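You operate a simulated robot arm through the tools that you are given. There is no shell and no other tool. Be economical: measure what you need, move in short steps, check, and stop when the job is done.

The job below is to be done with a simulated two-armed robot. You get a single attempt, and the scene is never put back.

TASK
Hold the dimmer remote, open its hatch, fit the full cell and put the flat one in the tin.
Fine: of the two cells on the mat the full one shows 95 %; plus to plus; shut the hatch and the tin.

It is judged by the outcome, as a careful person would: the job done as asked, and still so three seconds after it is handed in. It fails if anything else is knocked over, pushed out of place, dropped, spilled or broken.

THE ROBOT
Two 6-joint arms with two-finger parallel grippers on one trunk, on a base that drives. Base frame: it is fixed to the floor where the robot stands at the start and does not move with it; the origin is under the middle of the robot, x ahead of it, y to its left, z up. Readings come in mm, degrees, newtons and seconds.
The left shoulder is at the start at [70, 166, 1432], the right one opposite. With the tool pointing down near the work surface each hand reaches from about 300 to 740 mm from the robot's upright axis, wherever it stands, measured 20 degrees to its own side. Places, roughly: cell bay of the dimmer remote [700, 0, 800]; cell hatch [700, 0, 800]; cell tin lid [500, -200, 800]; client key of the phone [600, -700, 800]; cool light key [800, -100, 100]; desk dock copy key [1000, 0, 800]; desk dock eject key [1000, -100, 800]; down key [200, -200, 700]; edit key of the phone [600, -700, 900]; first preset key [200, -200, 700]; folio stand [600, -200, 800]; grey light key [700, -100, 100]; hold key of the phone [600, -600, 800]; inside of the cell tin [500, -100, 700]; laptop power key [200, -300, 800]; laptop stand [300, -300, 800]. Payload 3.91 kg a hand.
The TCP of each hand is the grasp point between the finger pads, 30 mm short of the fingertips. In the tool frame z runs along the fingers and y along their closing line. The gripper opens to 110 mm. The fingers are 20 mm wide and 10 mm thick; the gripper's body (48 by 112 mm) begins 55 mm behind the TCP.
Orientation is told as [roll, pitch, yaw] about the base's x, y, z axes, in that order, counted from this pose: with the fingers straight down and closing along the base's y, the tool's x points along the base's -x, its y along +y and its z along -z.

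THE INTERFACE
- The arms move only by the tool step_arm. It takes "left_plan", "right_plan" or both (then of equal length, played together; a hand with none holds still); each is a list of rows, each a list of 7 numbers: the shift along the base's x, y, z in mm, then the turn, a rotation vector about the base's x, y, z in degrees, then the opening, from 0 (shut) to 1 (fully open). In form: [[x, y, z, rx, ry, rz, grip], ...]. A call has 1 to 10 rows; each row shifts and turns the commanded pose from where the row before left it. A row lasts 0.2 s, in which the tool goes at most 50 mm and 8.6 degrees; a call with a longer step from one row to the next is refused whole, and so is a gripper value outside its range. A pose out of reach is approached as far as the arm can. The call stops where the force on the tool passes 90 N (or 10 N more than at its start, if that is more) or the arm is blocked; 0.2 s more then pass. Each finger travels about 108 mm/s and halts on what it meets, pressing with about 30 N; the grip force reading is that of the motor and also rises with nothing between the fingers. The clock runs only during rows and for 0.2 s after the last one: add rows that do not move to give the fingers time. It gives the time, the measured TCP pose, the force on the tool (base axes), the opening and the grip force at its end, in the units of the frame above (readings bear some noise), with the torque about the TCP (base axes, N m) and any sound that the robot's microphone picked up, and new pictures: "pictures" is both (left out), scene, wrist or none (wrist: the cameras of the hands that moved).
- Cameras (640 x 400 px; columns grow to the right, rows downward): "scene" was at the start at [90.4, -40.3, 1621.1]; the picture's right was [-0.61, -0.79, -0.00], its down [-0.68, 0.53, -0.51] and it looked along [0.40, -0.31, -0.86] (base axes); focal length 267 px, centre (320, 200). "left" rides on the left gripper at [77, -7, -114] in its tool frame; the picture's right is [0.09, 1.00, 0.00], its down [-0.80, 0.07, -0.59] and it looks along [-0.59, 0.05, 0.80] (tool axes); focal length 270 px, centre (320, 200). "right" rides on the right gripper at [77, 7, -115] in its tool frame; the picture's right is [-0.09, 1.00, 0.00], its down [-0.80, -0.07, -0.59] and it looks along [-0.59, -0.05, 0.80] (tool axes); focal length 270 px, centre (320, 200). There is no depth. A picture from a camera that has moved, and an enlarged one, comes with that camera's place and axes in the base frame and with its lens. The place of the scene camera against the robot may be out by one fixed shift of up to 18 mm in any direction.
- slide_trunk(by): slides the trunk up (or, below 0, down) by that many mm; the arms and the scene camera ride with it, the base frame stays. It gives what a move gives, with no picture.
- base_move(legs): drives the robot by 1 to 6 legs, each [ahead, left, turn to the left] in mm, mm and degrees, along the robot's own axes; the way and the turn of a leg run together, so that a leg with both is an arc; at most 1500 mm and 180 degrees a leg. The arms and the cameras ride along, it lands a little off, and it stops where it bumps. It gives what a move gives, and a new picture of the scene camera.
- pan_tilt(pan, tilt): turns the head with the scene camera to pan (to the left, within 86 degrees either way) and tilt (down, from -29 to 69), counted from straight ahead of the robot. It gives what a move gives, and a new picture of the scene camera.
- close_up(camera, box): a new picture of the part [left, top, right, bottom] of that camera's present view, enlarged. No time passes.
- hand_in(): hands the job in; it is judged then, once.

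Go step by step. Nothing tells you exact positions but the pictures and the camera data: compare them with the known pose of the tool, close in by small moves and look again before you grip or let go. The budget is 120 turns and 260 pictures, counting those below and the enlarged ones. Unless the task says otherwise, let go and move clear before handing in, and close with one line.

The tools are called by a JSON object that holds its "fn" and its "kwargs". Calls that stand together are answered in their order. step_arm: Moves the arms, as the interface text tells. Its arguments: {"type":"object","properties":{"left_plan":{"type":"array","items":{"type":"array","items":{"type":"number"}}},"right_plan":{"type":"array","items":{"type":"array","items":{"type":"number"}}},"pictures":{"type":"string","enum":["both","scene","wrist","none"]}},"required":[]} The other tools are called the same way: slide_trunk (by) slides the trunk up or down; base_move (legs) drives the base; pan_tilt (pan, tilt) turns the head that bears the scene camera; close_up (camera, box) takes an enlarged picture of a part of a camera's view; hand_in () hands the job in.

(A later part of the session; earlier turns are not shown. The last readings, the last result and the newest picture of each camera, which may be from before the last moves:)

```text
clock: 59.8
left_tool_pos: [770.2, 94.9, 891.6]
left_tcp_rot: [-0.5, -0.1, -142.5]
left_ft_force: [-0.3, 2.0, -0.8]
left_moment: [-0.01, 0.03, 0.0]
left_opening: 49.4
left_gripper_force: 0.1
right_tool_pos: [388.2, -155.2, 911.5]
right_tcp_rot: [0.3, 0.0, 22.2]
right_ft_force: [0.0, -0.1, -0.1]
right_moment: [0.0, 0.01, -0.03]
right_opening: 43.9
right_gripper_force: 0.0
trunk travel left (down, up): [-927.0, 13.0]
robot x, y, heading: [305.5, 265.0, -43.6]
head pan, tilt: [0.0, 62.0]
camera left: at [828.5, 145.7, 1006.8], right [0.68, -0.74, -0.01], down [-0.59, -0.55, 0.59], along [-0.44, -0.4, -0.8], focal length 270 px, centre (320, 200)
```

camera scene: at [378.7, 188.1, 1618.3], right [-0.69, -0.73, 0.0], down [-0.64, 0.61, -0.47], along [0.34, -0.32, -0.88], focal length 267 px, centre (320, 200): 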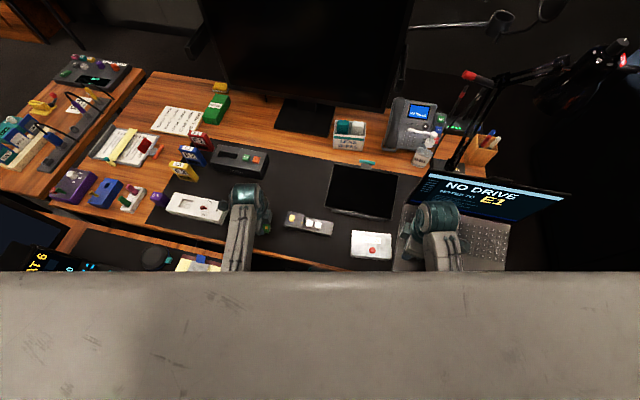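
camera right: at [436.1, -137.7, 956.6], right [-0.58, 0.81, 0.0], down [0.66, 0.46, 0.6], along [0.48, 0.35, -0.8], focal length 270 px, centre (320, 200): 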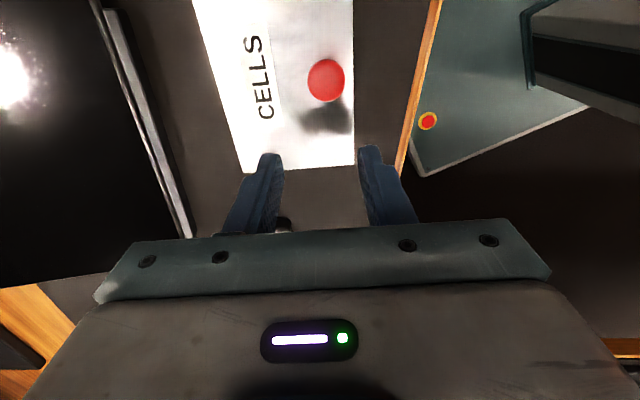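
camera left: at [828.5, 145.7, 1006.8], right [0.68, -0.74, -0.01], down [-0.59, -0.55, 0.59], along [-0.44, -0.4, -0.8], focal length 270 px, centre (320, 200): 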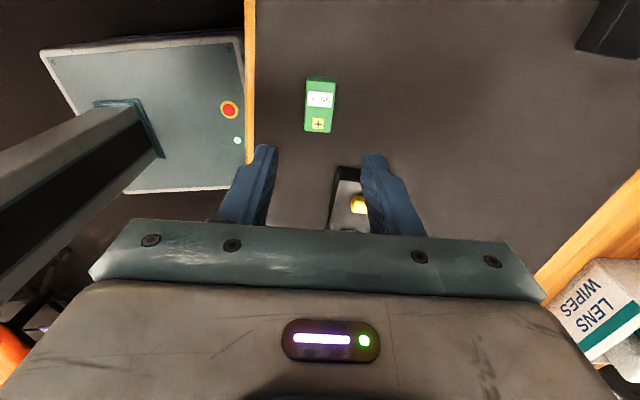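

The green cell is parked. Now I back off so that both hands can reach the remote together.

{"fn": "base_move", "kwargs": {"legs": [[-186, 70, -2]]}}

```text
clock: 61.4
left_tool_pos: [676.8, 259.3, 890.3]
left_tcp_rot: [-0.8, 0.1, -144.6]
left_ft_force: [0.1, -0.1, 0.0]
left_moment: [0.01, 0.04, -0.02]
left_opening: 49.5
left_gripper_force: 0.0
right_tool_pos: [287.5, 22.5, 910.7]
right_tcp_rot: [0.4, -0.1, 20.3]
right_ft_force: [-0.7, -0.7, -1.0]
right_moment: [0.01, 0.04, -0.01]
right_opening: 43.9
right_gripper_force: 0.1
trunk travel left (down, up): [-927.0, 13.0]
robot x, y, heading: [223.0, 449.5, -45.5]
head pan, tilt: [0.0, 62.0]
camera scene: at [289.8, 365.6, 1618.1], right [-0.71, -0.7, 0.0], down [-0.62, 0.63, -0.47], along [0.33, -0.33, -0.88], focal length 267 px, centre (320, 200)
```

scene: 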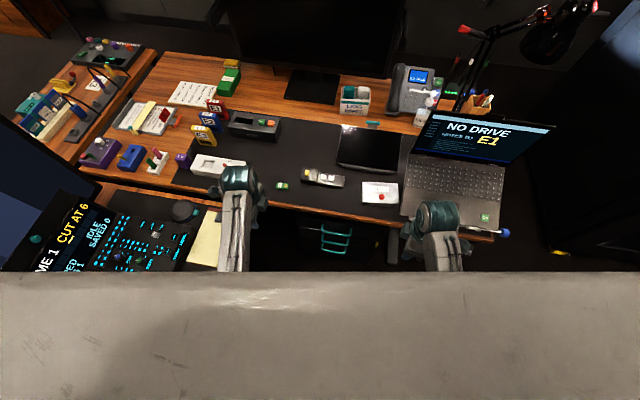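

{"fn": "close_up", "kwargs": {"camera": "scene", "box": [265, 155, 365, 205]}}

{"fn": "close_up", "kwargs": {"camera": "scene", "box": [330, 150, 420, 215]}}

```text
6.40 times, centred on (315, 180) of scene
camera zoom: at [289.8, 365.6, 1618.1], right [-0.71, -0.7, 0.0], down [-0.62, 0.63, -0.47], along [0.33, -0.33, -0.88], focal length 1707 px, centre (352, 328)
```

zoom: 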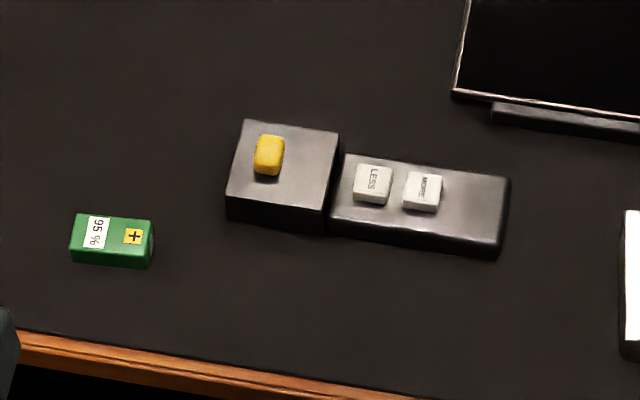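

```text
6.15 times, centred on (375, 182) of scene
camera zoom: at [289.8, 365.6, 1618.1], right [-0.71, -0.7, 0.0], down [-0.62, 0.63, -0.47], along [0.33, -0.33, -0.88], focal length 1642 px, centre (-18, 308)
```

zoom: 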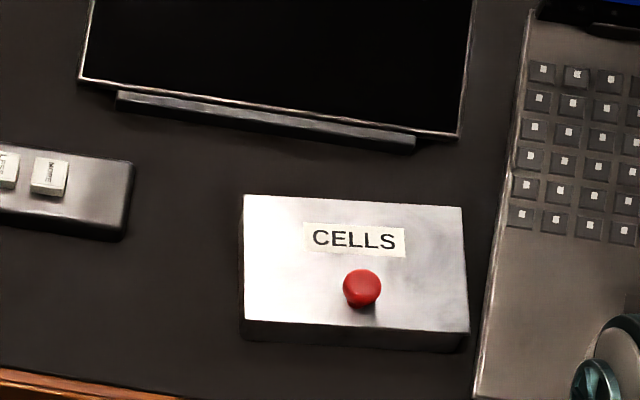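

The tin is fully shut and the remote sits at about hatch (723,-4), tail end (615,-77). I shift the base slightly right and bring the left hand in to inspect the hatch.

{"fn": "base_move", "kwargs": {"legs": [[-15, -45, 0]]}}

{"fn": "step_arm", "kwargs": {"left_plan": [[40, -25, -10, 0, 0, 0, 0.6], [40, -25, -10, 0, 0, 0, 0.6], [35, -25, 0, 0, 0, 0, 0.6], [10, -30, 0, 0, 0, 0, 0.6], [0, -30, 0, 0, 0, 0, 0.6], [0, -30, 0, 0, 0, 0, 0.6], [0, 0, 0, 0, 0, 0, 0.6]]}}

```text
clock: 62.3
left_tool_pos: [640.5, 244.2, 889.6]
left_tcp_rot: [-0.6, -0.3, -144.4]
left_ft_force: [-0.8, 0.4, 0.1]
left_moment: [-0.02, 0.03, 0.02]
left_opening: 49.6
left_gripper_force: 0.1
right_tool_pos: [251.5, 8.2, 912.9]
right_tcp_rot: [0.2, 0.4, 20.3]
right_ft_force: [-0.3, -0.1, 0.5]
right_moment: [0.0, 0.06, 0.01]
right_opening: 44.2
right_gripper_force: 0.0
trunk travel left (down, up): [-927.0, 13.0]
robot x, y, heading: [180.9, 428.9, -45.3]
head pan, tilt: [0.0, 62.0]
camera scene: at [256.2, 354.2, 1618.1], right [-0.71, -0.7, 0.01], down [-0.62, 0.63, -0.47], along [0.32, -0.34, -0.88], focal length 267 px, centre (320, 200)
```

scene: 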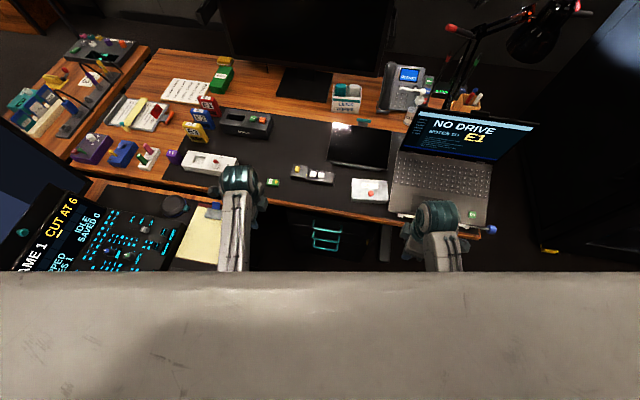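

```text
clock: 63.9
left_tool_pos: [761.1, 74.6, 870.5]
left_tcp_rot: [-0.5, 0.0, -144.4]
left_ft_force: [-0.4, -0.2, 0.4]
left_moment: [0.0, 0.01, 0.0]
left_opening: 66.0
left_gripper_force: 0.1
right_tool_pos: [245.0, 5.4, 912.1]
right_tcp_rot: [0.5, -0.1, 20.3]
right_ft_force: [-0.3, 0.0, 0.5]
right_moment: [-0.03, -0.02, -0.02]
right_opening: 44.0
right_gripper_force: 0.0
trunk travel left (down, up): [-927.0, 13.0]
robot x, y, heading: [181.6, 426.4, -45.8]
head pan, tilt: [0.0, 62.0]
camera scene: at [246.9, 349.3, 1618.4], right [-0.71, -0.7, 0.0], down [-0.62, 0.63, -0.47], along [0.33, -0.33, -0.88], focal length 267 px, centre (320, 200)
camera left: at [822.1, 125.0, 986.2], right [0.65, -0.76, -0.01], down [-0.61, -0.53, 0.59], along [-0.46, -0.38, -0.8], focal length 270 px, centre (320, 200)
```

scene: 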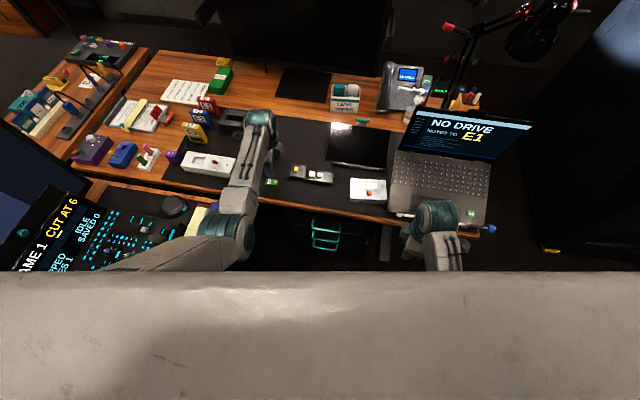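
left: 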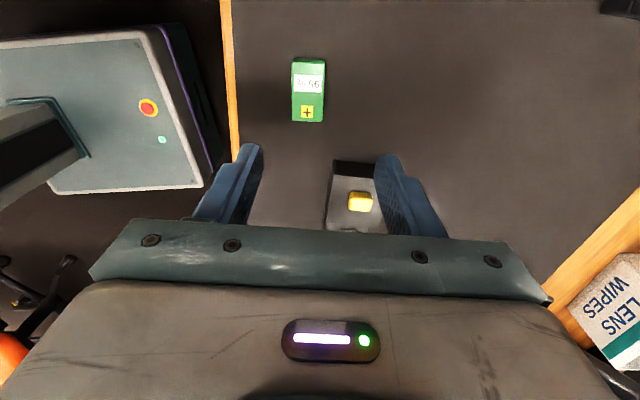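

{"fn": "step_arm", "kwargs": {"left_plan": [[-4, -13, 0, 0, 0, 0, 0.8], [-4, -13, 0, 0, 0, 0, 0.9], [-4, -13, -5, 0, 0, 0, 0.9], [0, 0, 0, 0, 0, 0, 0.9]], "pictures": "none"}}

{"fn": "close_up", "kwargs": {"camera": "left", "box": [220, 60, 420, 240]}}

```text
clock: 64.9
left_tool_pos: [749.8, 37.5, 866.8]
left_tcp_rot: [-0.5, 0.0, -144.4]
left_ft_force: [0.2, 0.1, -0.2]
left_moment: [0.01, -0.03, -0.02]
left_opening: 99.2
left_gripper_force: 0.1
right_tool_pos: [245.6, 4.0, 912.4]
right_tcp_rot: [0.3, -0.1, 20.3]
right_ft_force: [-0.4, -0.9, -0.2]
right_moment: [0.01, 0.02, -0.02]
right_opening: 44.1
right_gripper_force: 0.1
trunk travel left (down, up): [-927.0, 13.0]
robot x, y, heading: [178.8, 428.0, -45.6]
head pan, tilt: [0.0, 62.0]
```

```text
2.22 times, centred on (320, 150) of left
camera zoom: at [809.8, 87.2, 981.0], right [0.65, -0.76, -0.01], down [-0.61, -0.53, 0.59], along [-0.46, -0.38, -0.8], focal length 601 px, centre (320, 311)
```

zoom: 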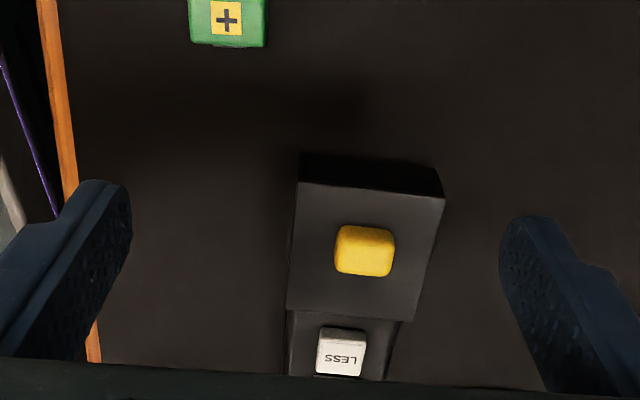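

I bring the right hand towards the tail, tilted about 20° so its wrist stays outward, and look at the seam with its camera.

{"fn": "step_arm", "kwargs": {"right_plan": [[40, -9, 0, 0, 0, 2.5, 0.7], [40, -9, 0, 0, 0, 2.5, 0.7], [40, -9, 0, 0, 0, 2.5, 0.7], [40, -9, -5, 1.9, -2.8, 2.5, 0.7], [40, -9, -5, 1.9, -2.8, 2.5, 0.7], [40, -9, -5, 1.9, -2.8, 2.5, 0.7], [40, -9, -5, 1.9, -2.8, 0, 0.7], [40, -9, -5, 1.9, -2.8, 0, 0.7], [30, -9, -5, 1.9, -2.8, 0, 0.7], [0, 0, 0, 0, 0, 0, 0.7]]}}

```text
clock: 67.1
left_tool_pos: [748.5, 38.3, 865.8]
left_tcp_rot: [-0.5, 0.0, -144.3]
left_ft_force: [-0.3, 0.6, 0.4]
left_moment: [-0.02, 0.04, -0.02]
left_opening: 98.9
left_gripper_force: 0.1
right_tool_pos: [595.0, -77.5, 883.3]
right_tcp_rot: [0.6, -20.6, 35.2]
right_ft_force: [0.2, -0.2, 0.4]
right_moment: [-0.02, -0.02, 0.02]
right_opening: 77.0
right_gripper_force: 0.0
trunk travel left (down, up): [-927.0, 13.0]
robot x, y, heading: [179.0, 429.3, -45.4]
head pan, tilt: [0.0, 62.0]
camera scene: at [246.6, 349.0, 1618.4], right [-0.71, -0.7, 0.0], down [-0.62, 0.63, -0.47], along [0.33, -0.33, -0.88], focal length 267 px, centre (320, 200)
camera right: at [501.5, -136.3, 964.2], right [-0.51, 0.86, 0.04], down [0.49, 0.25, 0.84], along [0.71, 0.45, -0.55], focal length 270 px, centre (320, 200)
```

scene: 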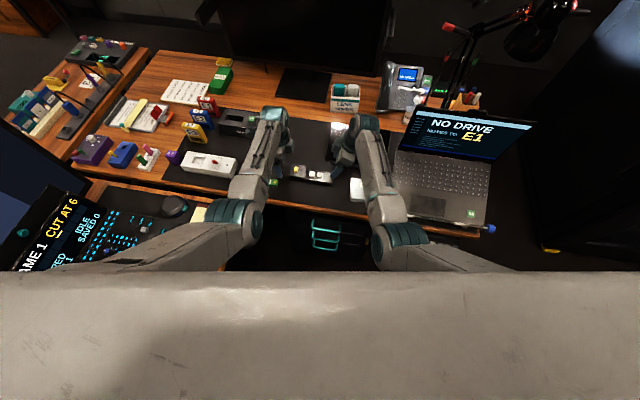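
right: 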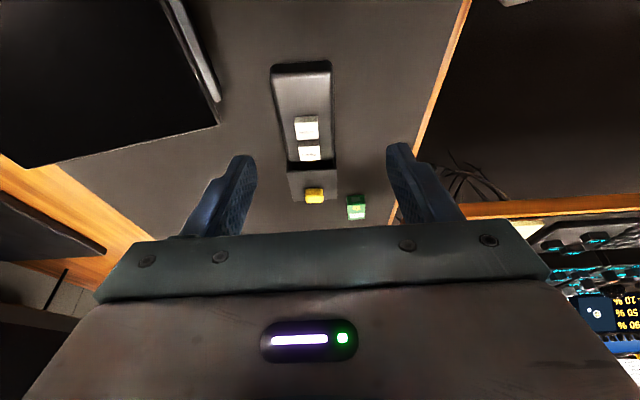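

{"fn": "close_up", "kwargs": {"camera": "right", "box": [255, 50, 385, 230]}}

{"fn": "close_up", "kwargs": {"camera": "right", "box": [280, 135, 350, 210]}}

```text
2.22 times, centred on (320, 140) of right
camera zoom: at [501.5, -136.3, 964.2], right [-0.51, 0.86, 0.04], down [0.49, 0.25, 0.84], along [0.71, 0.45, -0.55], focal length 601 px, centre (320, 333)
```

zoom: 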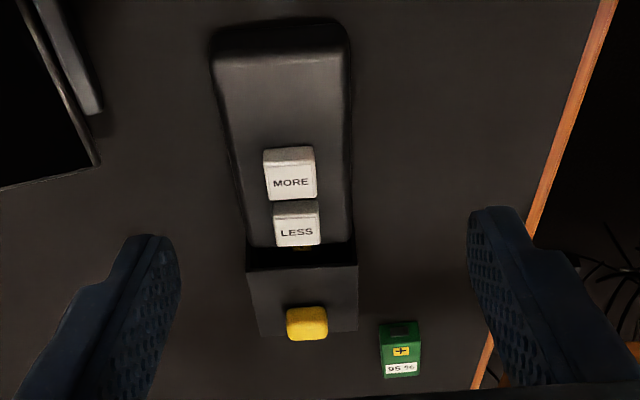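

```text
5.33 times, centred on (315, 172) of right
camera zoom: at [501.5, -136.3, 964.2], right [-0.51, 0.86, 0.04], down [0.49, 0.25, 0.84], along [0.71, 0.45, -0.55], focal length 1442 px, centre (347, 347)
```

zoom: 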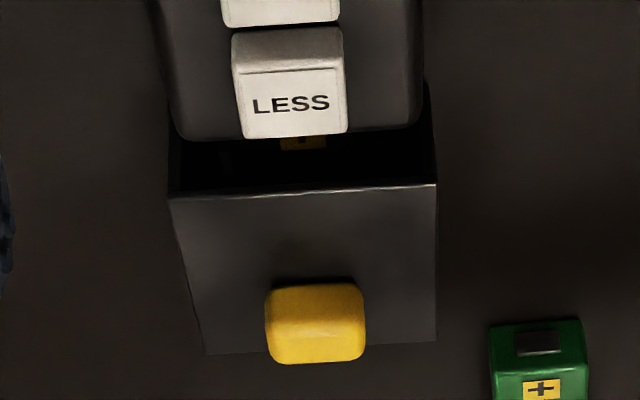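

The hatch is a box-shaped cover with a yellow knob. I bring the right hand down astride the tail and check before gripping.

{"fn": "step_arm", "kwargs": {"right_plan": [[15, 5, -10, 0, 0, -0.6, 0.7], [14, 4, -20, 0, 0, -0.6, 0.7], [0, 0, -25, 0, 0, 0, 0.7], [0, 0, -20, 0, 0, 0, 0.7], [0, 0, 0, 0, 0, 0, 0.7]]}}

{"fn": "close_up", "kwargs": {"camera": "scene", "box": [260, 130, 380, 215]}}

```text
clock: 68.3
left_tool_pos: [750.4, 37.8, 865.2]
left_tcp_rot: [-0.5, -0.1, -144.4]
left_ft_force: [0.2, -0.1, -1.2]
left_moment: [-0.01, -0.01, -0.03]
left_opening: 99.1
left_gripper_force: 0.1
right_tool_pos: [625.2, -69.1, 809.1]
right_tcp_rot: [0.6, -20.4, 34.2]
right_ft_force: [0.3, 0.0, -1.1]
right_moment: [0.0, 0.0, -0.02]
right_opening: 77.0
right_gripper_force: 0.0
trunk travel left (down, up): [-927.0, 13.0]
robot x, y, heading: [179.5, 426.4, -45.4]
head pan, tilt: [0.0, 62.0]
camera scene: at [247.3, 348.9, 1618.4], right [-0.71, -0.7, 0.0], down [-0.62, 0.63, -0.47], along [0.33, -0.33, -0.88], focal length 267 px, centre (320, 200)
camera right: at [529.9, -124.9, 889.9], right [-0.49, 0.87, 0.04], down [0.49, 0.24, 0.84], along [0.72, 0.43, -0.55], focal length 270 px, centre (320, 200)
```

scene: 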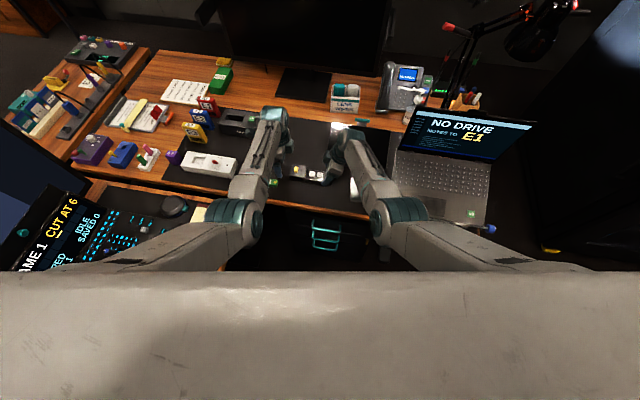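
right: 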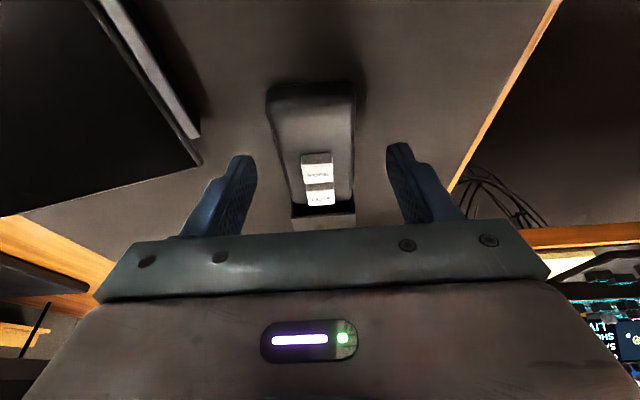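

```text
4.71 times, centred on (320, 172) of scene
camera zoom: at [247.3, 348.9, 1618.4], right [-0.71, -0.7, 0.0], down [-0.62, 0.63, -0.47], along [0.33, -0.33, -0.88], focal length 1255 px, centre (320, 329)
```

zoom: 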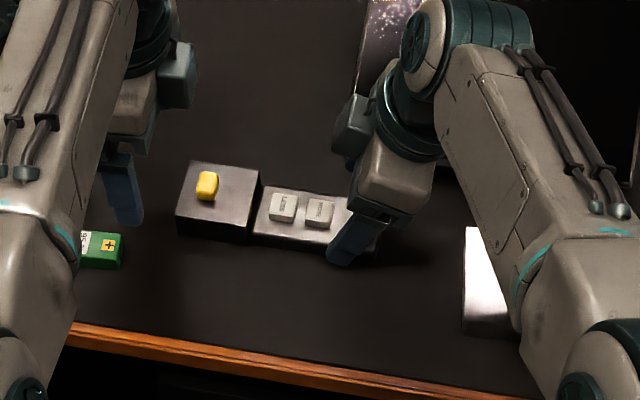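

The hand is about 5 mm off the remote's centre line; I correct, lower and grip the tail.

{"fn": "step_arm", "kwargs": {"right_plan": [[2.6, -3.9, -10, 0, 0, 0, 0.7], [0, 0, -12, 0, 0, 0, 0.7], [0, 0, -8, 0, 0, 0, 0.6], [0, 0, 0, 0, 0, 0, 0.4], [0, 0, 0, 0, 0, 0, 0.35], [0, 0, 0, 0, 0, 0, 0.35], [0, 0, 0, 0, 0, 0, 0.35]]}}

{"fn": "close_up", "kwargs": {"camera": "scene", "box": [260, 130, 380, 215]}}

```text
clock: 69.9
left_tool_pos: [749.9, 37.6, 866.7]
left_tcp_rot: [-0.5, 0.0, -144.4]
left_ft_force: [0.5, 0.5, -0.7]
left_moment: [-0.02, 0.01, 0.01]
left_opening: 99.0
left_gripper_force: 0.1
right_tool_pos: [626.2, -69.9, 778.5]
right_tcp_rot: [0.5, -20.4, 34.2]
right_ft_force: [0.3, 0.4, 1.6]
right_moment: [-0.05, -0.05, -0.04]
right_opening: 51.3
right_gripper_force: 30.1
trunk travel left (down, up): [-927.0, 13.0]
robot x, y, heading: [179.3, 426.7, -45.5]
head pan, tilt: [0.0, 62.0]
camera scene: at [246.9, 348.9, 1618.4], right [-0.71, -0.7, 0.0], down [-0.62, 0.63, -0.47], along [0.33, -0.33, -0.88], focal length 267 px, centre (320, 200)
camera right: at [530.4, -128.3, 860.1], right [-0.49, 0.87, 0.04], down [0.49, 0.24, 0.84], along [0.72, 0.43, -0.55], focal length 270 px, centre (320, 200)
```

scene: 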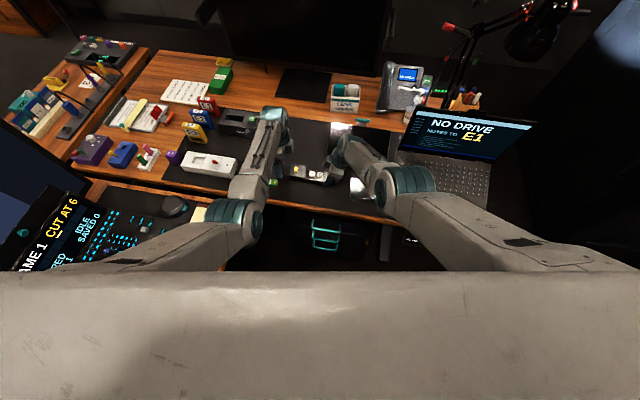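
right: 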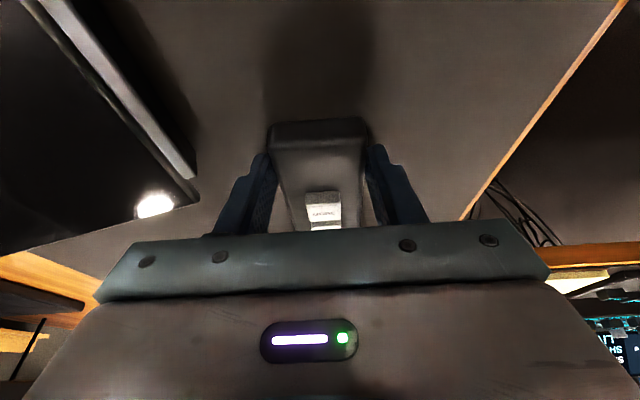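

```text
4.71 times, centred on (320, 172) of scene
camera zoom: at [246.9, 348.9, 1618.4], right [-0.71, -0.7, 0.0], down [-0.62, 0.63, -0.47], along [0.33, -0.33, -0.88], focal length 1255 px, centre (320, 329)
```

zoom: 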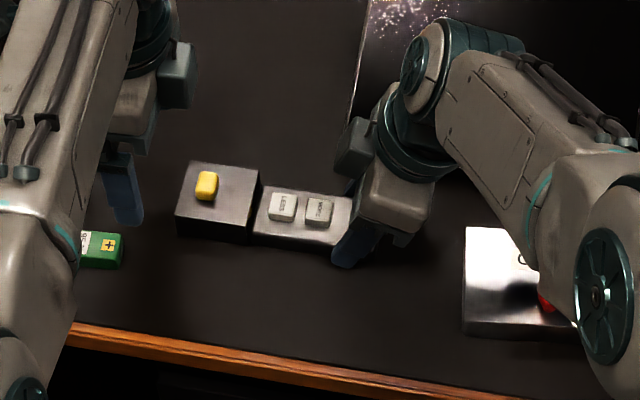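

The remote is held (51 mm). I bring the left hand above the yellow knob, triangulated at about (731, 0, 781).

{"fn": "step_arm", "kwargs": {"left_plan": [[-6, -12, -5, 0, 0, 0, 0.5], [-6, -12, -12, 0, 0, 0, 0.45], [-7, -13, -12, 0, 0, 0, 0.45], [0, 0, -8, 0, 0, 0, 0.45], [0, 0, 0, 0, 0, 0, 0.45]], "pictures": "wrist"}}

{"fn": "close_up", "kwargs": {"camera": "left", "box": [220, 60, 420, 240]}}

{"fn": "close_up", "kwargs": {"camera": "scene", "box": [260, 130, 360, 205]}}

```text
clock: 71.1
left_tool_pos: [731.2, 0.2, 830.1]
left_tcp_rot: [-0.5, 0.0, -144.5]
left_ft_force: [0.2, 0.0, -0.7]
left_moment: [-0.01, -0.02, -0.03]
left_opening: 49.4
left_gripper_force: 0.2
right_tool_pos: [626.4, -72.1, 778.6]
right_tcp_rot: [0.5, -20.4, 34.1]
right_ft_force: [0.8, 0.3, 2.8]
right_moment: [-0.11, -0.06, -0.02]
right_opening: 51.5
right_gripper_force: 30.0
trunk travel left (down, up): [-927.0, 13.0]
robot x, y, heading: [175.1, 428.6, -45.6]
head pan, tilt: [0.0, 62.0]
camera left: at [789.7, 49.8, 945.2], right [0.65, -0.76, -0.01], down [-0.61, -0.53, 0.59], along [-0.46, -0.38, -0.8], focal length 270 px, centre (320, 200)
```

left: 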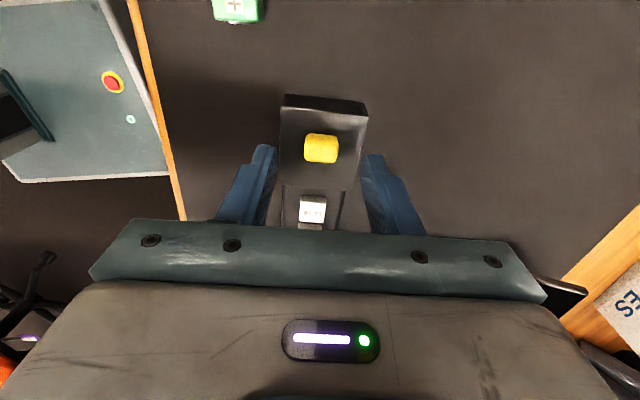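

```text
2.22 times, centred on (320, 150) of left
camera zoom: at [789.7, 49.8, 945.2], right [0.65, -0.76, -0.01], down [-0.61, -0.53, 0.59], along [-0.46, -0.38, -0.8], focal length 601 px, centre (320, 311)
```

zoom: 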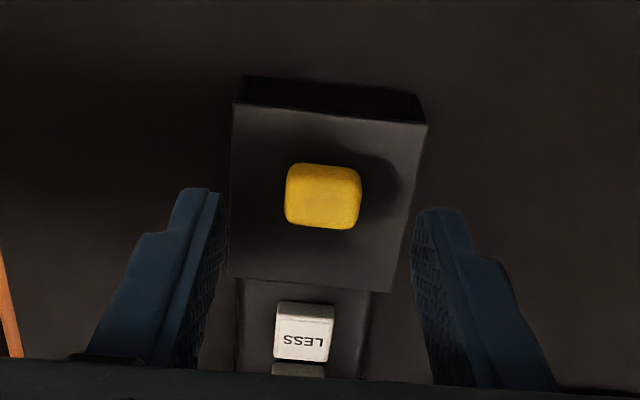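

```text
5.33 times, centred on (310, 168) of scene
camera zoom: at [246.8, 348.9, 1618.4], right [-0.71, -0.7, 0.0], down [-0.62, 0.63, -0.47], along [0.33, -0.33, -0.88], focal length 1423 px, centre (373, 373)
```

zoom: 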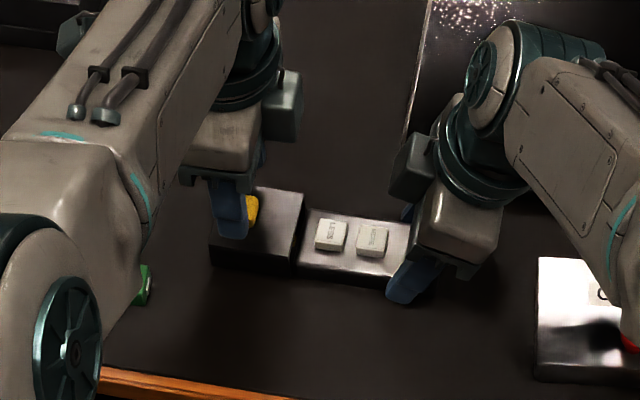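

Well aligned over the knob. I narrow the fingers and lower slowly beside the knob.

{"fn": "step_arm", "kwargs": {"left_plan": [[0, 0, 0, 0, 0, 0, 0.32], [0, 0, -10, 0, 0, 0, 0.32], [0, 0, -8, 0, 0, 0, 0.32], [0, 0, -5, 0, 0, 0, 0.32], [0, 0, 0, 0, 0, 0, 0.32]], "pictures": "wrist"}}

{"fn": "close_up", "kwargs": {"camera": "left", "box": [250, 90, 390, 230]}}

```text
clock: 72.3
left_tool_pos: [728.4, 4.4, 807.6]
left_tcp_rot: [-0.5, 0.0, -144.3]
left_ft_force: [-0.4, 0.7, 0.3]
left_moment: [0.01, -0.04, 0.0]
left_opening: 34.9
left_gripper_force: 0.0
left hand out of reach, approached as far as the arm can: row 4
right_tool_pos: [625.7, -69.2, 778.3]
right_tcp_rot: [0.6, -20.4, 34.1]
right_ft_force: [0.4, -0.8, 3.3]
right_moment: [-0.04, -0.05, -0.06]
right_opening: 51.6
right_gripper_force: 29.9
trunk travel left (down, up): [-927.0, 13.0]
robot x, y, heading: [179.0, 426.7, -45.5]
head pan, tilt: [0.0, 62.0]
camera left: at [788.8, 53.6, 923.8], right [0.65, -0.76, -0.01], down [-0.61, -0.53, 0.59], along [-0.46, -0.38, -0.8], focal length 270 px, centre (320, 200)
```

left: 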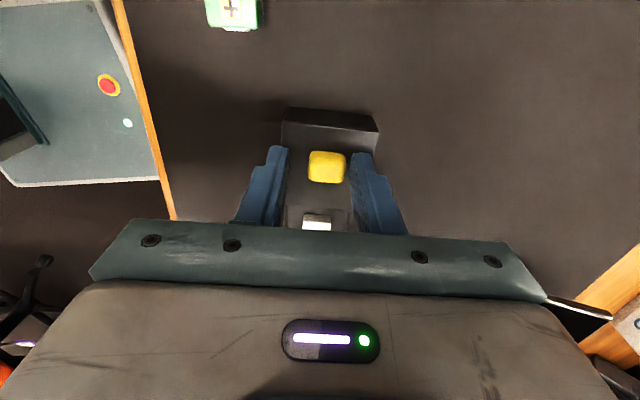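

```text
2.86 times, centred on (320, 160) of left
camera zoom: at [788.8, 53.6, 923.8], right [0.65, -0.76, -0.01], down [-0.61, -0.53, 0.59], along [-0.46, -0.38, -0.8], focal length 772 px, centre (320, 314)
```

zoom: 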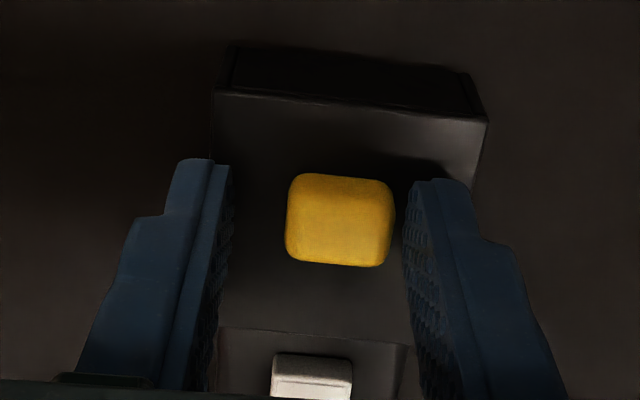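

The left arm is at its outer reach here. I release the remote, lift both hands and move the base 28 mm forward, then regrip.

{"fn": "step_arm", "kwargs": {"left_plan": [[0, 0, 10, 0, 0, 0, 0.32], [0, 0, 15, 0, 0, 0, 0.32], [0, 0, 15, 0, 0, 0, 0.32], [0, 0, 10, 0, 0, 0, 0.32], [0, 0, 0, 0, 0, 0, 0.32]], "right_plan": [[0, 0, 0, 0, 0, 0, 0.55], [0, 0, 0, 0, 0, 0, 0.65], [0, 0, 20, 0, 0, 0, 0.65], [0, 0, 20, 0, 0, 0, 0.65], [0, 0, 0, 0, 0, 0, 0.65]], "pictures": "none"}}

{"fn": "base_move", "kwargs": {"legs": [[28, -8, 0]]}}

```text
clock: 73.5
left_tool_pos: [731.0, 2.5, 858.4]
left_tcp_rot: [-0.6, 0.0, -144.4]
left_ft_force: [0.4, 0.1, -0.1]
left_moment: [0.0, 0.05, 0.01]
left_opening: 35.3
left_gripper_force: 0.1
right_tool_pos: [629.6, -71.5, 817.6]
right_tcp_rot: [0.5, -20.4, 34.0]
right_ft_force: [-0.6, 0.3, 0.3]
right_moment: [0.0, 0.02, 0.01]
right_opening: 71.6
right_gripper_force: 0.1
trunk travel left (down, up): [-927.0, 13.0]
robot x, y, heading: [180.9, 428.3, -45.6]
head pan, tilt: [0.0, 62.0]
```

```text
clock: 74.3
left_tool_pos: [741.2, -18.3, 861.6]
left_tcp_rot: [-0.1, 0.0, -144.4]
left_ft_force: [-0.9, 0.1, 0.6]
left_moment: [-0.01, -0.04, -0.02]
left_opening: 35.4
left_gripper_force: 0.1
right_tool_pos: [641.1, -93.4, 822.8]
right_tcp_rot: [0.3, -20.5, 34.2]
right_ft_force: [-0.2, 1.2, 0.3]
right_moment: [-0.04, 0.0, 0.01]
right_opening: 71.6
right_gripper_force: 0.1
trunk travel left (down, up): [-927.0, 13.0]
robot x, y, heading: [196.1, 405.1, -45.4]
head pan, tilt: [0.0, 62.0]
camera scene: at [256.0, 332.0, 1619.2], right [-0.71, -0.7, 0.0], down [-0.62, 0.63, -0.47], along [0.33, -0.34, -0.88], focal length 267 px, centre (320, 200)
```

scene: 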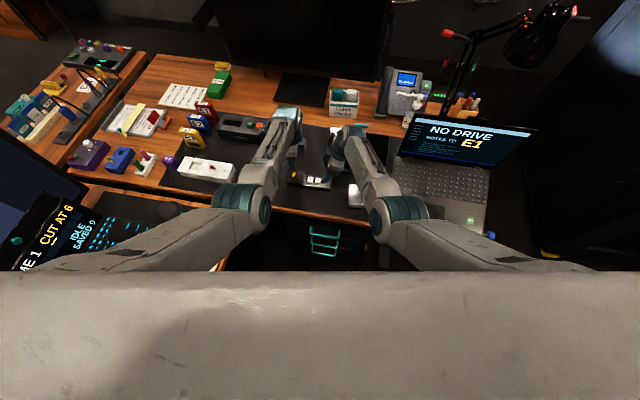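

I bring both hands back over the remote and regrip its tail.

{"fn": "step_arm", "kwargs": {"right_plan": [[-8, 11, 0, 0, 0, 0, 0.65], [-7, 11, 0, 0, 0, 0, 0.65], [0, 0, -15, 0, 0, 0, 0.65], [0, 0, -15, 0, 0, 0, 0.65], [0, 0, -13, 0, 0, 0, 0.65], [0, 0, 0, 0, 0, 0, 0.4], [0, 0, 0, 0, 0, 0, 0.35], [0, 0, 0, 0, 0, 0, 0.35], [0, 0, 0, 0, 0, 0, 0.35]], "left_plan": [[-5, 10, 0, 0, 0, 0, 0.32], [-5, 9, 0, 0, 0, 0, 0.32], [0, 0, 0, 0, 0, 0, 0.32], [0, 0, 0, 0, 0, 0, 0.32], [0, 0, 0, 0, 0, 0, 0.32], [0, 0, 0, 0, 0, 0, 0.32], [0, 0, 0, 0, 0, 0, 0.32], [0, 0, 0, 0, 0, 0, 0.32], [0, 0, 0, 0, 0, 0, 0.32]], "pictures": "wrist"}}

```text
clock: 76.3
left_tool_pos: [733.7, -3.2, 858.9]
left_tcp_rot: [-0.5, 0.1, -144.4]
left_ft_force: [-0.1, 0.2, 0.2]
left_moment: [0.0, -0.02, -0.06]
left_opening: 35.2
left_gripper_force: 0.0
right_tool_pos: [629.1, -73.5, 776.0]
right_tcp_rot: [0.5, -20.5, 34.1]
right_ft_force: [0.3, 1.1, 2.8]
right_moment: [0.02, -0.18, 0.12]
right_opening: 51.2
right_gripper_force: 30.1
trunk travel left (down, up): [-927.0, 13.0]
robot x, y, heading: [192.0, 405.8, -45.6]
head pan, tilt: [0.0, 62.0]
camera right: at [533.0, -131.4, 857.6], right [-0.49, 0.87, 0.04], down [0.49, 0.24, 0.84], along [0.72, 0.43, -0.55], focal length 270 px, centre (320, 200)
camera left: at [793.2, 46.8, 973.9], right [0.65, -0.76, -0.01], down [-0.61, -0.53, 0.59], along [-0.46, -0.38, -0.8], focal length 270 px, centre (320, 200)
```

right: 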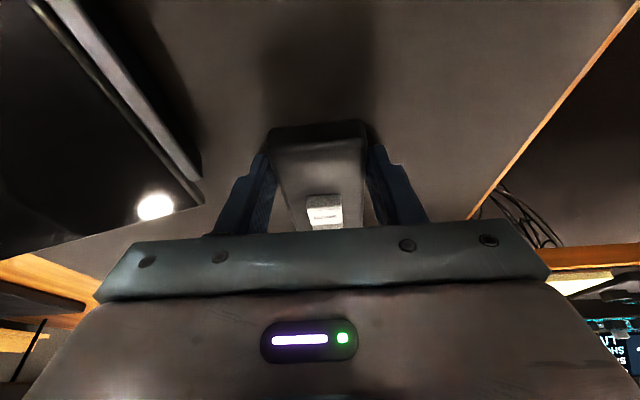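
left: 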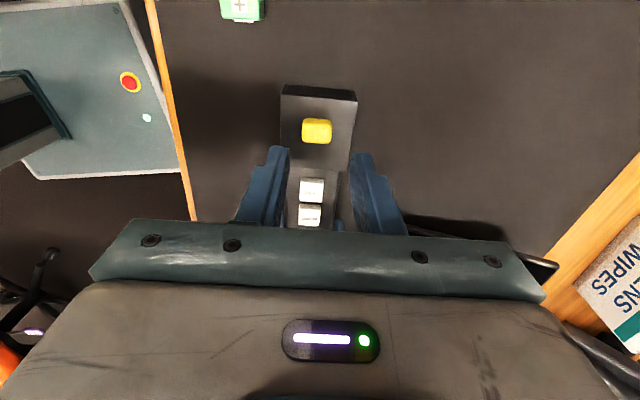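

Regripped. I lower the left fingers around the knob.

{"fn": "step_arm", "kwargs": {"left_plan": [[-1, 1.5, -20, 0, 0, 0, 0.3], [0, 0, -20, 0, 0, 0, 0.3], [0, 0, -8, 0, 0, 0, 0.3], [0, 0, -6, 0, 0, 0, 0.3], [0, 0, 0, 0, 0, 0, 0.3]], "pictures": "wrist"}}

{"fn": "close_up", "kwargs": {"camera": "left", "box": [250, 90, 390, 230]}}

```text
clock: 77.5
left_tool_pos: [733.2, -3.0, 805.5]
left_tcp_rot: [-0.2, 0.0, -144.3]
left_ft_force: [-0.4, 0.3, 10.6]
left_moment: [-0.07, -0.03, -0.1]
left_opening: 31.8
left_gripper_force: 0.0
right_tool_pos: [627.6, -72.1, 777.1]
right_tcp_rot: [0.5, -20.3, 34.0]
right_ft_force: [5.1, -0.2, 0.9]
right_moment: [-0.25, -0.03, -0.12]
right_opening: 51.3
right_gripper_force: 30.2
trunk travel left (down, up): [-927.0, 13.0]
robot x, y, heading: [193.0, 402.4, -45.3]
head pan, tilt: [0.0, 62.0]
camera left: at [792.7, 46.6, 920.7], right [0.65, -0.76, -0.01], down [-0.61, -0.53, 0.59], along [-0.45, -0.38, -0.8], focal length 270 px, centre (320, 200)
```

left: 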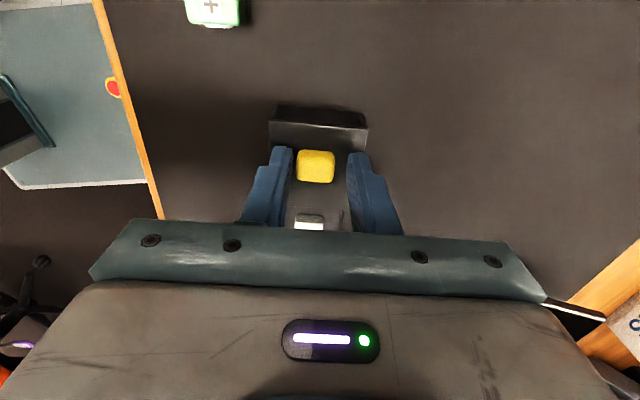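

```text
2.86 times, centred on (320, 160) of left
camera zoom: at [792.7, 46.6, 920.7], right [0.65, -0.76, -0.01], down [-0.61, -0.53, 0.59], along [-0.45, -0.38, -0.8], focal length 772 px, centre (320, 314)
```

zoom: 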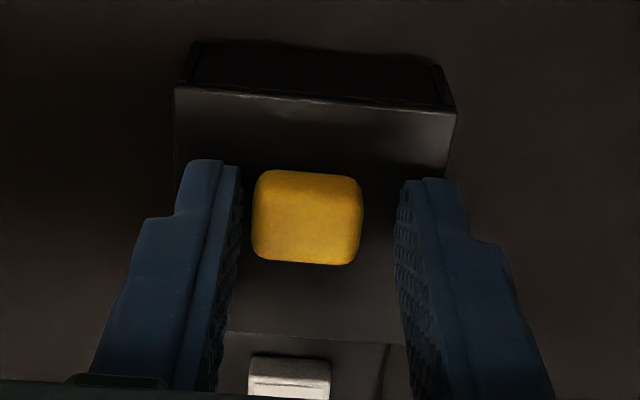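

Contact with the hatch top at z≈775. I back off 2 mm, grip the knob, and test a gentle pull along +s (away from the keys).

{"fn": "step_arm", "kwargs": {"left_plan": [[-1, 1.5, 2.5, 0, 0, 0, 0.3], [0, 0, 0, 0, 0, 0, 0.05], [0, 0, 0, 0, 0, 0, 0.05], [0, 0, 0, 0, 0, 0, 0.05]], "pictures": "none"}}

{"fn": "step_arm", "kwargs": {"left_plan": [[2.5, 1.7, 0, 0, 0, 0, 0.05], [2.5, 1.7, 0, 0, 0, 0, 0.05], [2.5, 1.7, 0, 0, 0, 0, 0.05]], "pictures": "wrist"}}

```text
clock: 78.5
left_tool_pos: [731.1, -0.3, 807.1]
left_tcp_rot: [-0.5, 0.0, -144.4]
left_ft_force: [3.7, -4.7, -9.1]
left_moment: [0.01, -0.59, -0.04]
left_opening: 20.6
left_gripper_force: 29.8
right_tool_pos: [628.6, -73.4, 776.9]
right_tcp_rot: [0.6, -20.5, 34.1]
right_ft_force: [-7.0, 5.7, 13.4]
right_moment: [0.46, -0.42, 0.88]
right_opening: 51.3
right_gripper_force: 30.3
trunk travel left (down, up): [-927.0, 13.0]
robot x, y, heading: [194.4, 407.1, -45.3]
head pan, tilt: [0.0, 62.0]
```

```text
clock: 79.3
left_tool_pos: [738.9, 4.7, 804.4]
left_tcp_rot: [-0.6, 0.0, -144.4]
left_ft_force: [3.4, -3.0, -6.6]
left_moment: [0.0, -0.39, -0.02]
left_opening: 20.6
left_gripper_force: 30.5
right_tool_pos: [629.2, -73.3, 775.3]
right_tcp_rot: [0.6, -20.4, 34.1]
right_ft_force: [-2.1, 6.3, 12.6]
right_moment: [0.57, -0.45, 0.6]
right_opening: 51.4
right_gripper_force: 29.8
trunk travel left (down, up): [-927.0, 13.0]
robot x, y, heading: [194.4, 406.4, -45.0]
head pan, tilt: [0.0, 62.0]
camera left: at [798.5, 54.2, 921.9], right [0.65, -0.76, -0.01], down [-0.61, -0.53, 0.59], along [-0.46, -0.38, -0.8], focal length 270 px, centre (320, 200)
```

left: 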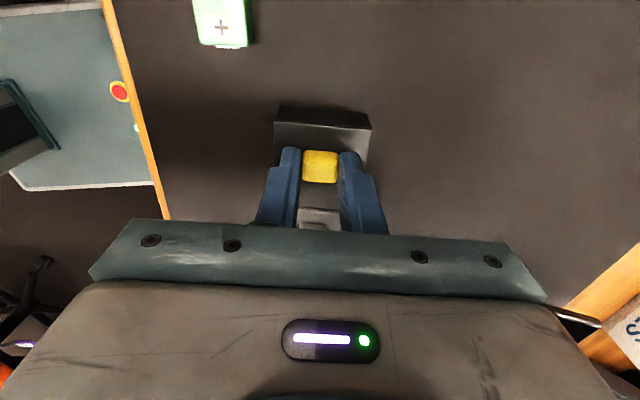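

The hatch slides easily along +s while the remote stays put. I continue sliding.

{"fn": "step_arm", "kwargs": {"left_plan": [[5, 3.4, 0, 0, 0, 0, 0.05], [5, 3.4, 0, 0, 0, 0, 0.05], [5, 3.4, 0, 0, 0, 0, 0.05], [5, 3.4, 0, 0, 0, 0, 0.05], [0, 0, 0, 0, 0, 0, 0.05]]}}

{"fn": "close_up", "kwargs": {"camera": "scene", "box": [270, 130, 370, 205]}}

```text
clock: 80.5
left_tool_pos: [759.0, 16.9, 808.2]
left_tcp_rot: [-0.6, 0.0, -144.4]
left_ft_force: [-0.9, 1.2, 1.1]
left_moment: [-0.14, 0.12, -0.08]
left_opening: 20.6
left_gripper_force: 30.7
right_tool_pos: [628.5, -74.4, 776.0]
right_tcp_rot: [0.5, -20.4, 34.0]
right_ft_force: [3.8, 1.1, 4.5]
right_moment: [-0.03, 0.04, -0.02]
right_opening: 51.4
right_gripper_force: 29.8
trunk travel left (down, up): [-927.0, 13.0]
robot x, y, heading: [194.0, 406.1, -45.6]
head pan, tilt: [0.0, 62.0]
camera scene: at [260.7, 324.5, 1618.5], right [-0.71, -0.7, 0.0], down [-0.62, 0.63, -0.47], along [0.33, -0.34, -0.88], focal length 267 px, centre (320, 200)
camera left: at [819.1, 67.8, 922.1], right [0.65, -0.76, -0.01], down [-0.61, -0.53, 0.59], along [-0.46, -0.38, -0.8], focal length 270 px, centre (320, 200)
```

scene: 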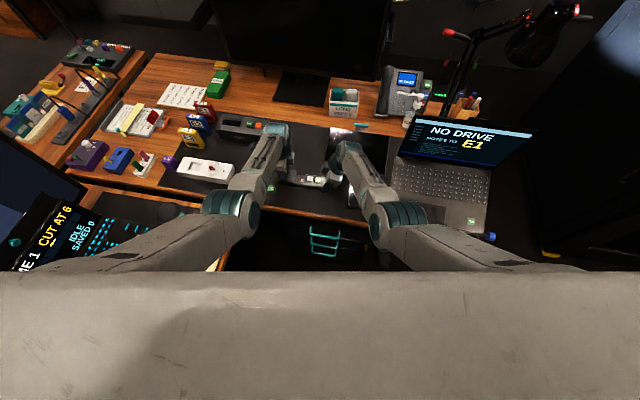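
left: 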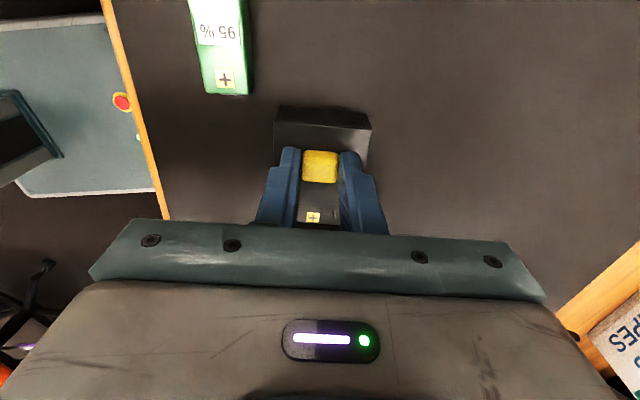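

```text
5.33 times, centred on (320, 168) of scene
camera zoom: at [260.7, 324.5, 1618.5], right [-0.71, -0.7, 0.0], down [-0.62, 0.63, -0.47], along [0.33, -0.34, -0.88], focal length 1423 px, centre (320, 373)
```

zoom: 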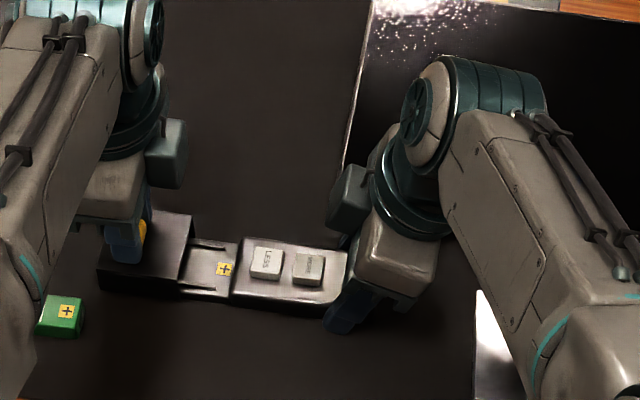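

The bay appears, with its + at the tail side. I slide further.

{"fn": "step_arm", "kwargs": {"left_plan": [[4.2, 2.8, 0, 0, 0, 0, 0.05], [4.2, 2.8, 0, 0, 0, 0, 0.05], [4.2, 2.8, 0, 0, 0, 0, 0.05], [0, 0, 0, 0, 0, 0, 0.05]], "pictures": "none"}}

{"fn": "close_up", "kwargs": {"camera": "scene", "box": [270, 130, 370, 205]}}

```text
clock: 81.5
left_tool_pos: [770.7, 26.8, 807.3]
left_tcp_rot: [-0.6, 0.0, -144.3]
left_ft_force: [0.4, 0.2, -3.0]
left_moment: [0.02, -0.19, -0.12]
left_opening: 20.7
left_gripper_force: 29.7
right_tool_pos: [628.7, -74.5, 775.4]
right_tcp_rot: [0.5, -20.4, 34.1]
right_ft_force: [0.0, 0.3, 9.0]
right_moment: [0.21, -0.43, 0.29]
right_opening: 51.5
right_gripper_force: 30.1
trunk travel left (down, up): [-927.0, 13.0]
robot x, y, heading: [191.6, 401.7, -45.4]
head pan, tilt: [0.0, 62.0]
```

```text
5.33 times, centred on (320, 168) of scene
camera zoom: at [260.4, 323.9, 1618.4], right [-0.71, -0.7, 0.0], down [-0.62, 0.63, -0.47], along [0.33, -0.33, -0.88], focal length 1423 px, centre (320, 373)
```

zoom: 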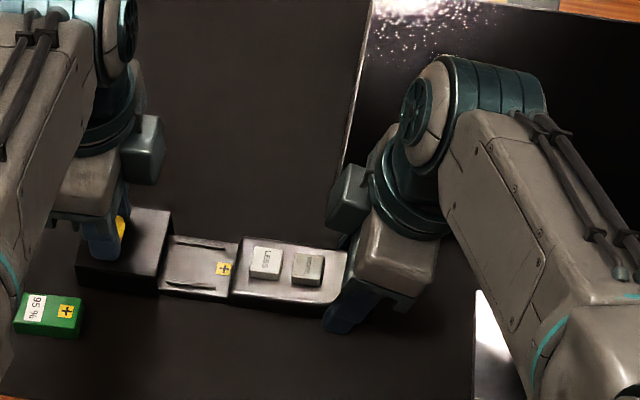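

{"fn": "step_arm", "kwargs": {"left_plan": [[4.2, 2.8, 0, 0, 0, 0, 0.05], [4.2, 2.8, 0, 0, 0, 0, 0.05], [2, 1.4, 0, 0, 0, 0, 0.05], [0, 0, 0, 0, 0, 0, 0.05]], "pictures": "none"}}

{"fn": "close_up", "kwargs": {"camera": "scene", "box": [270, 140, 350, 200]}}

```text
clock: 82.5
left_tool_pos: [780.3, 33.2, 807.5]
left_tcp_rot: [-0.5, -0.1, -144.5]
left_ft_force: [-5.4, -5.0, -0.5]
left_moment: [-0.13, 0.07, -0.15]
left_opening: 20.8
left_gripper_force: 30.3
right_tool_pos: [630.0, -71.8, 775.9]
right_tcp_rot: [0.5, -20.5, 34.1]
right_ft_force: [3.6, 2.3, 8.2]
right_moment: [-0.13, -0.14, 0.2]
right_opening: 51.6
right_gripper_force: 29.8
trunk travel left (down, up): [-927.0, 13.0]
robot x, y, heading: [191.9, 404.8, -45.5]
head pan, tilt: [0.0, 62.0]
```

```text
6.67 times, centred on (310, 170) of scene
camera zoom: at [260.1, 323.9, 1618.4], right [-0.71, -0.7, 0.0], down [-0.62, 0.63, -0.47], along [0.33, -0.33, -0.88], focal length 1778 px, centre (387, 400)
```

zoom: 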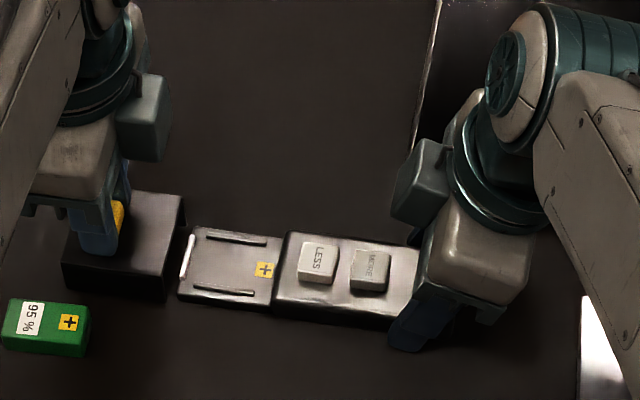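

The bay is fully exposed (rails, + mark at the tail side, spring contact at the far end) and the hatch met a light stop. I release the knob, rise, and go over the green cell.

{"fn": "step_arm", "kwargs": {"left_plan": [[0, 0, 0, 0, 0, 0, 0.25], [0, 0, 0, 0, 0, 0, 0.32], [0, 0, 15, 0, 0, 0, 0.32], [0, 0, 25, 0, 0, 0, 0.32], [-3, 20, 10, 0, 0, 0, 0.32], [-3, 20, 0, 0, 0, 0, 0.32], [-4, 21, 0, 0, 0, 1, 0.32], [0, 0, 0, 0, 0, 0, 0.32]], "pictures": "wrist"}}

{"fn": "close_up", "kwargs": {"camera": "left", "box": [220, 50, 440, 230]}}

```text
clock: 84.3
left_tool_pos: [770.9, 94.9, 856.5]
left_tcp_rot: [-0.6, 0.0, -143.5]
left_ft_force: [-0.2, -0.3, 0.7]
left_moment: [0.0, 0.04, 0.01]
left_opening: 35.2
left_gripper_force: 0.3
right_tool_pos: [626.9, -74.1, 776.2]
right_tcp_rot: [0.6, -20.5, 34.2]
right_ft_force: [0.7, 3.4, 5.8]
right_moment: [-0.16, 0.01, 0.01]
right_opening: 51.4
right_gripper_force: 29.8
trunk travel left (down, up): [-927.0, 13.0]
robot x, y, heading: [194.0, 402.4, -45.3]
head pan, tilt: [0.0, 62.0]
camera left: at [830.4, 146.1, 971.8], right [0.66, -0.75, -0.01], down [-0.6, -0.54, 0.59], along [-0.45, -0.39, -0.8], focal length 270 px, centre (320, 200)
```

left: 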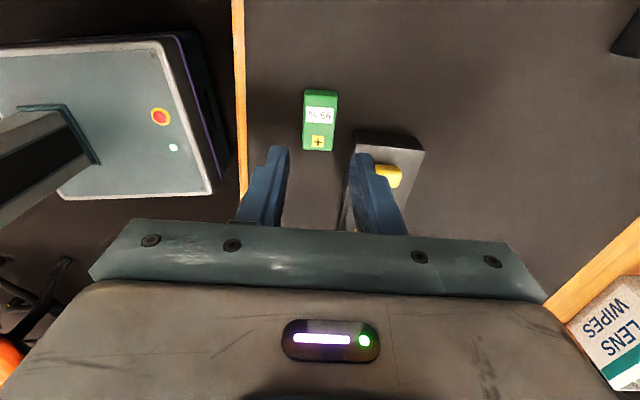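

```text
2.22 times, centred on (330, 140) of left
camera zoom: at [830.4, 146.1, 971.8], right [0.66, -0.75, -0.01], down [-0.6, -0.54, 0.59], along [-0.45, -0.39, -0.8], focal length 601 px, centre (298, 333)
```

zoom: 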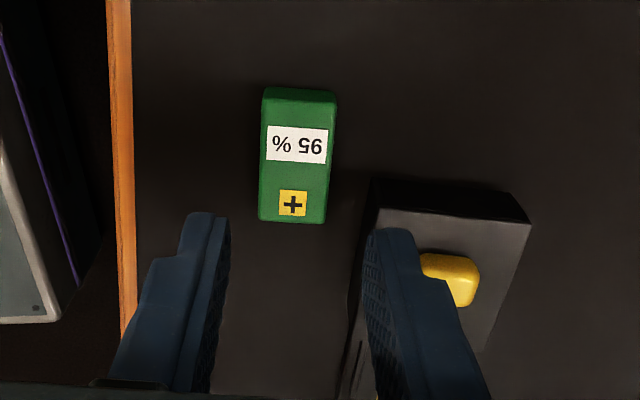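

Aligned; to clear the hatch I grip 9 mm off-centre toward the far end, with tips kept ~9 mm above the mat.

{"fn": "step_arm", "kwargs": {"left_plan": [[7.2, 5.4, -20, 0, 0, 0, 0.3], [0, 0, -25, 0, 0, 0, 0.3], [0, 0, -18, 0, 0, 0, 0.3], [0, 0, -9, 0, 0, 0, 0.3], [0, 0, 0, 0, 0, 0, 0.1], [0, 0, 0, 0, 0, 0, 0.1], [0, 0, 0, 0, 0, 0, 0.1]], "pictures": "wrist"}}

```text
clock: 85.9
left_tool_pos: [778.7, 99.7, 785.3]
left_tcp_rot: [-0.5, 0.0, -143.3]
left_ft_force: [0.6, 0.5, 3.4]
left_moment: [-0.05, 0.09, 0.01]
left_opening: 24.8
left_gripper_force: 30.3
right_tool_pos: [627.5, -74.3, 776.0]
right_tcp_rot: [0.5, -20.4, 34.1]
right_ft_force: [-0.7, 0.6, 1.7]
right_moment: [-0.15, 0.08, -0.03]
right_opening: 51.2
right_gripper_force: 29.7
trunk travel left (down, up): [-927.0, 13.0]
robot x, y, heading: [189.0, 403.9, -45.4]
head pan, tilt: [0.0, 62.0]
camera left: at [837.3, 151.1, 900.4], right [0.66, -0.75, -0.01], down [-0.6, -0.54, 0.59], along [-0.45, -0.39, -0.8], focal length 270 px, centre (320, 200)
```

left: 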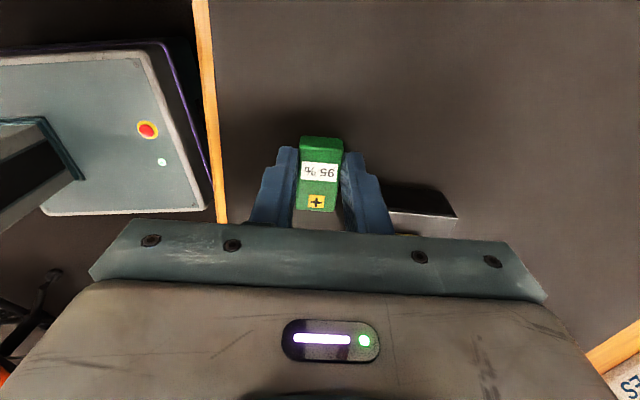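

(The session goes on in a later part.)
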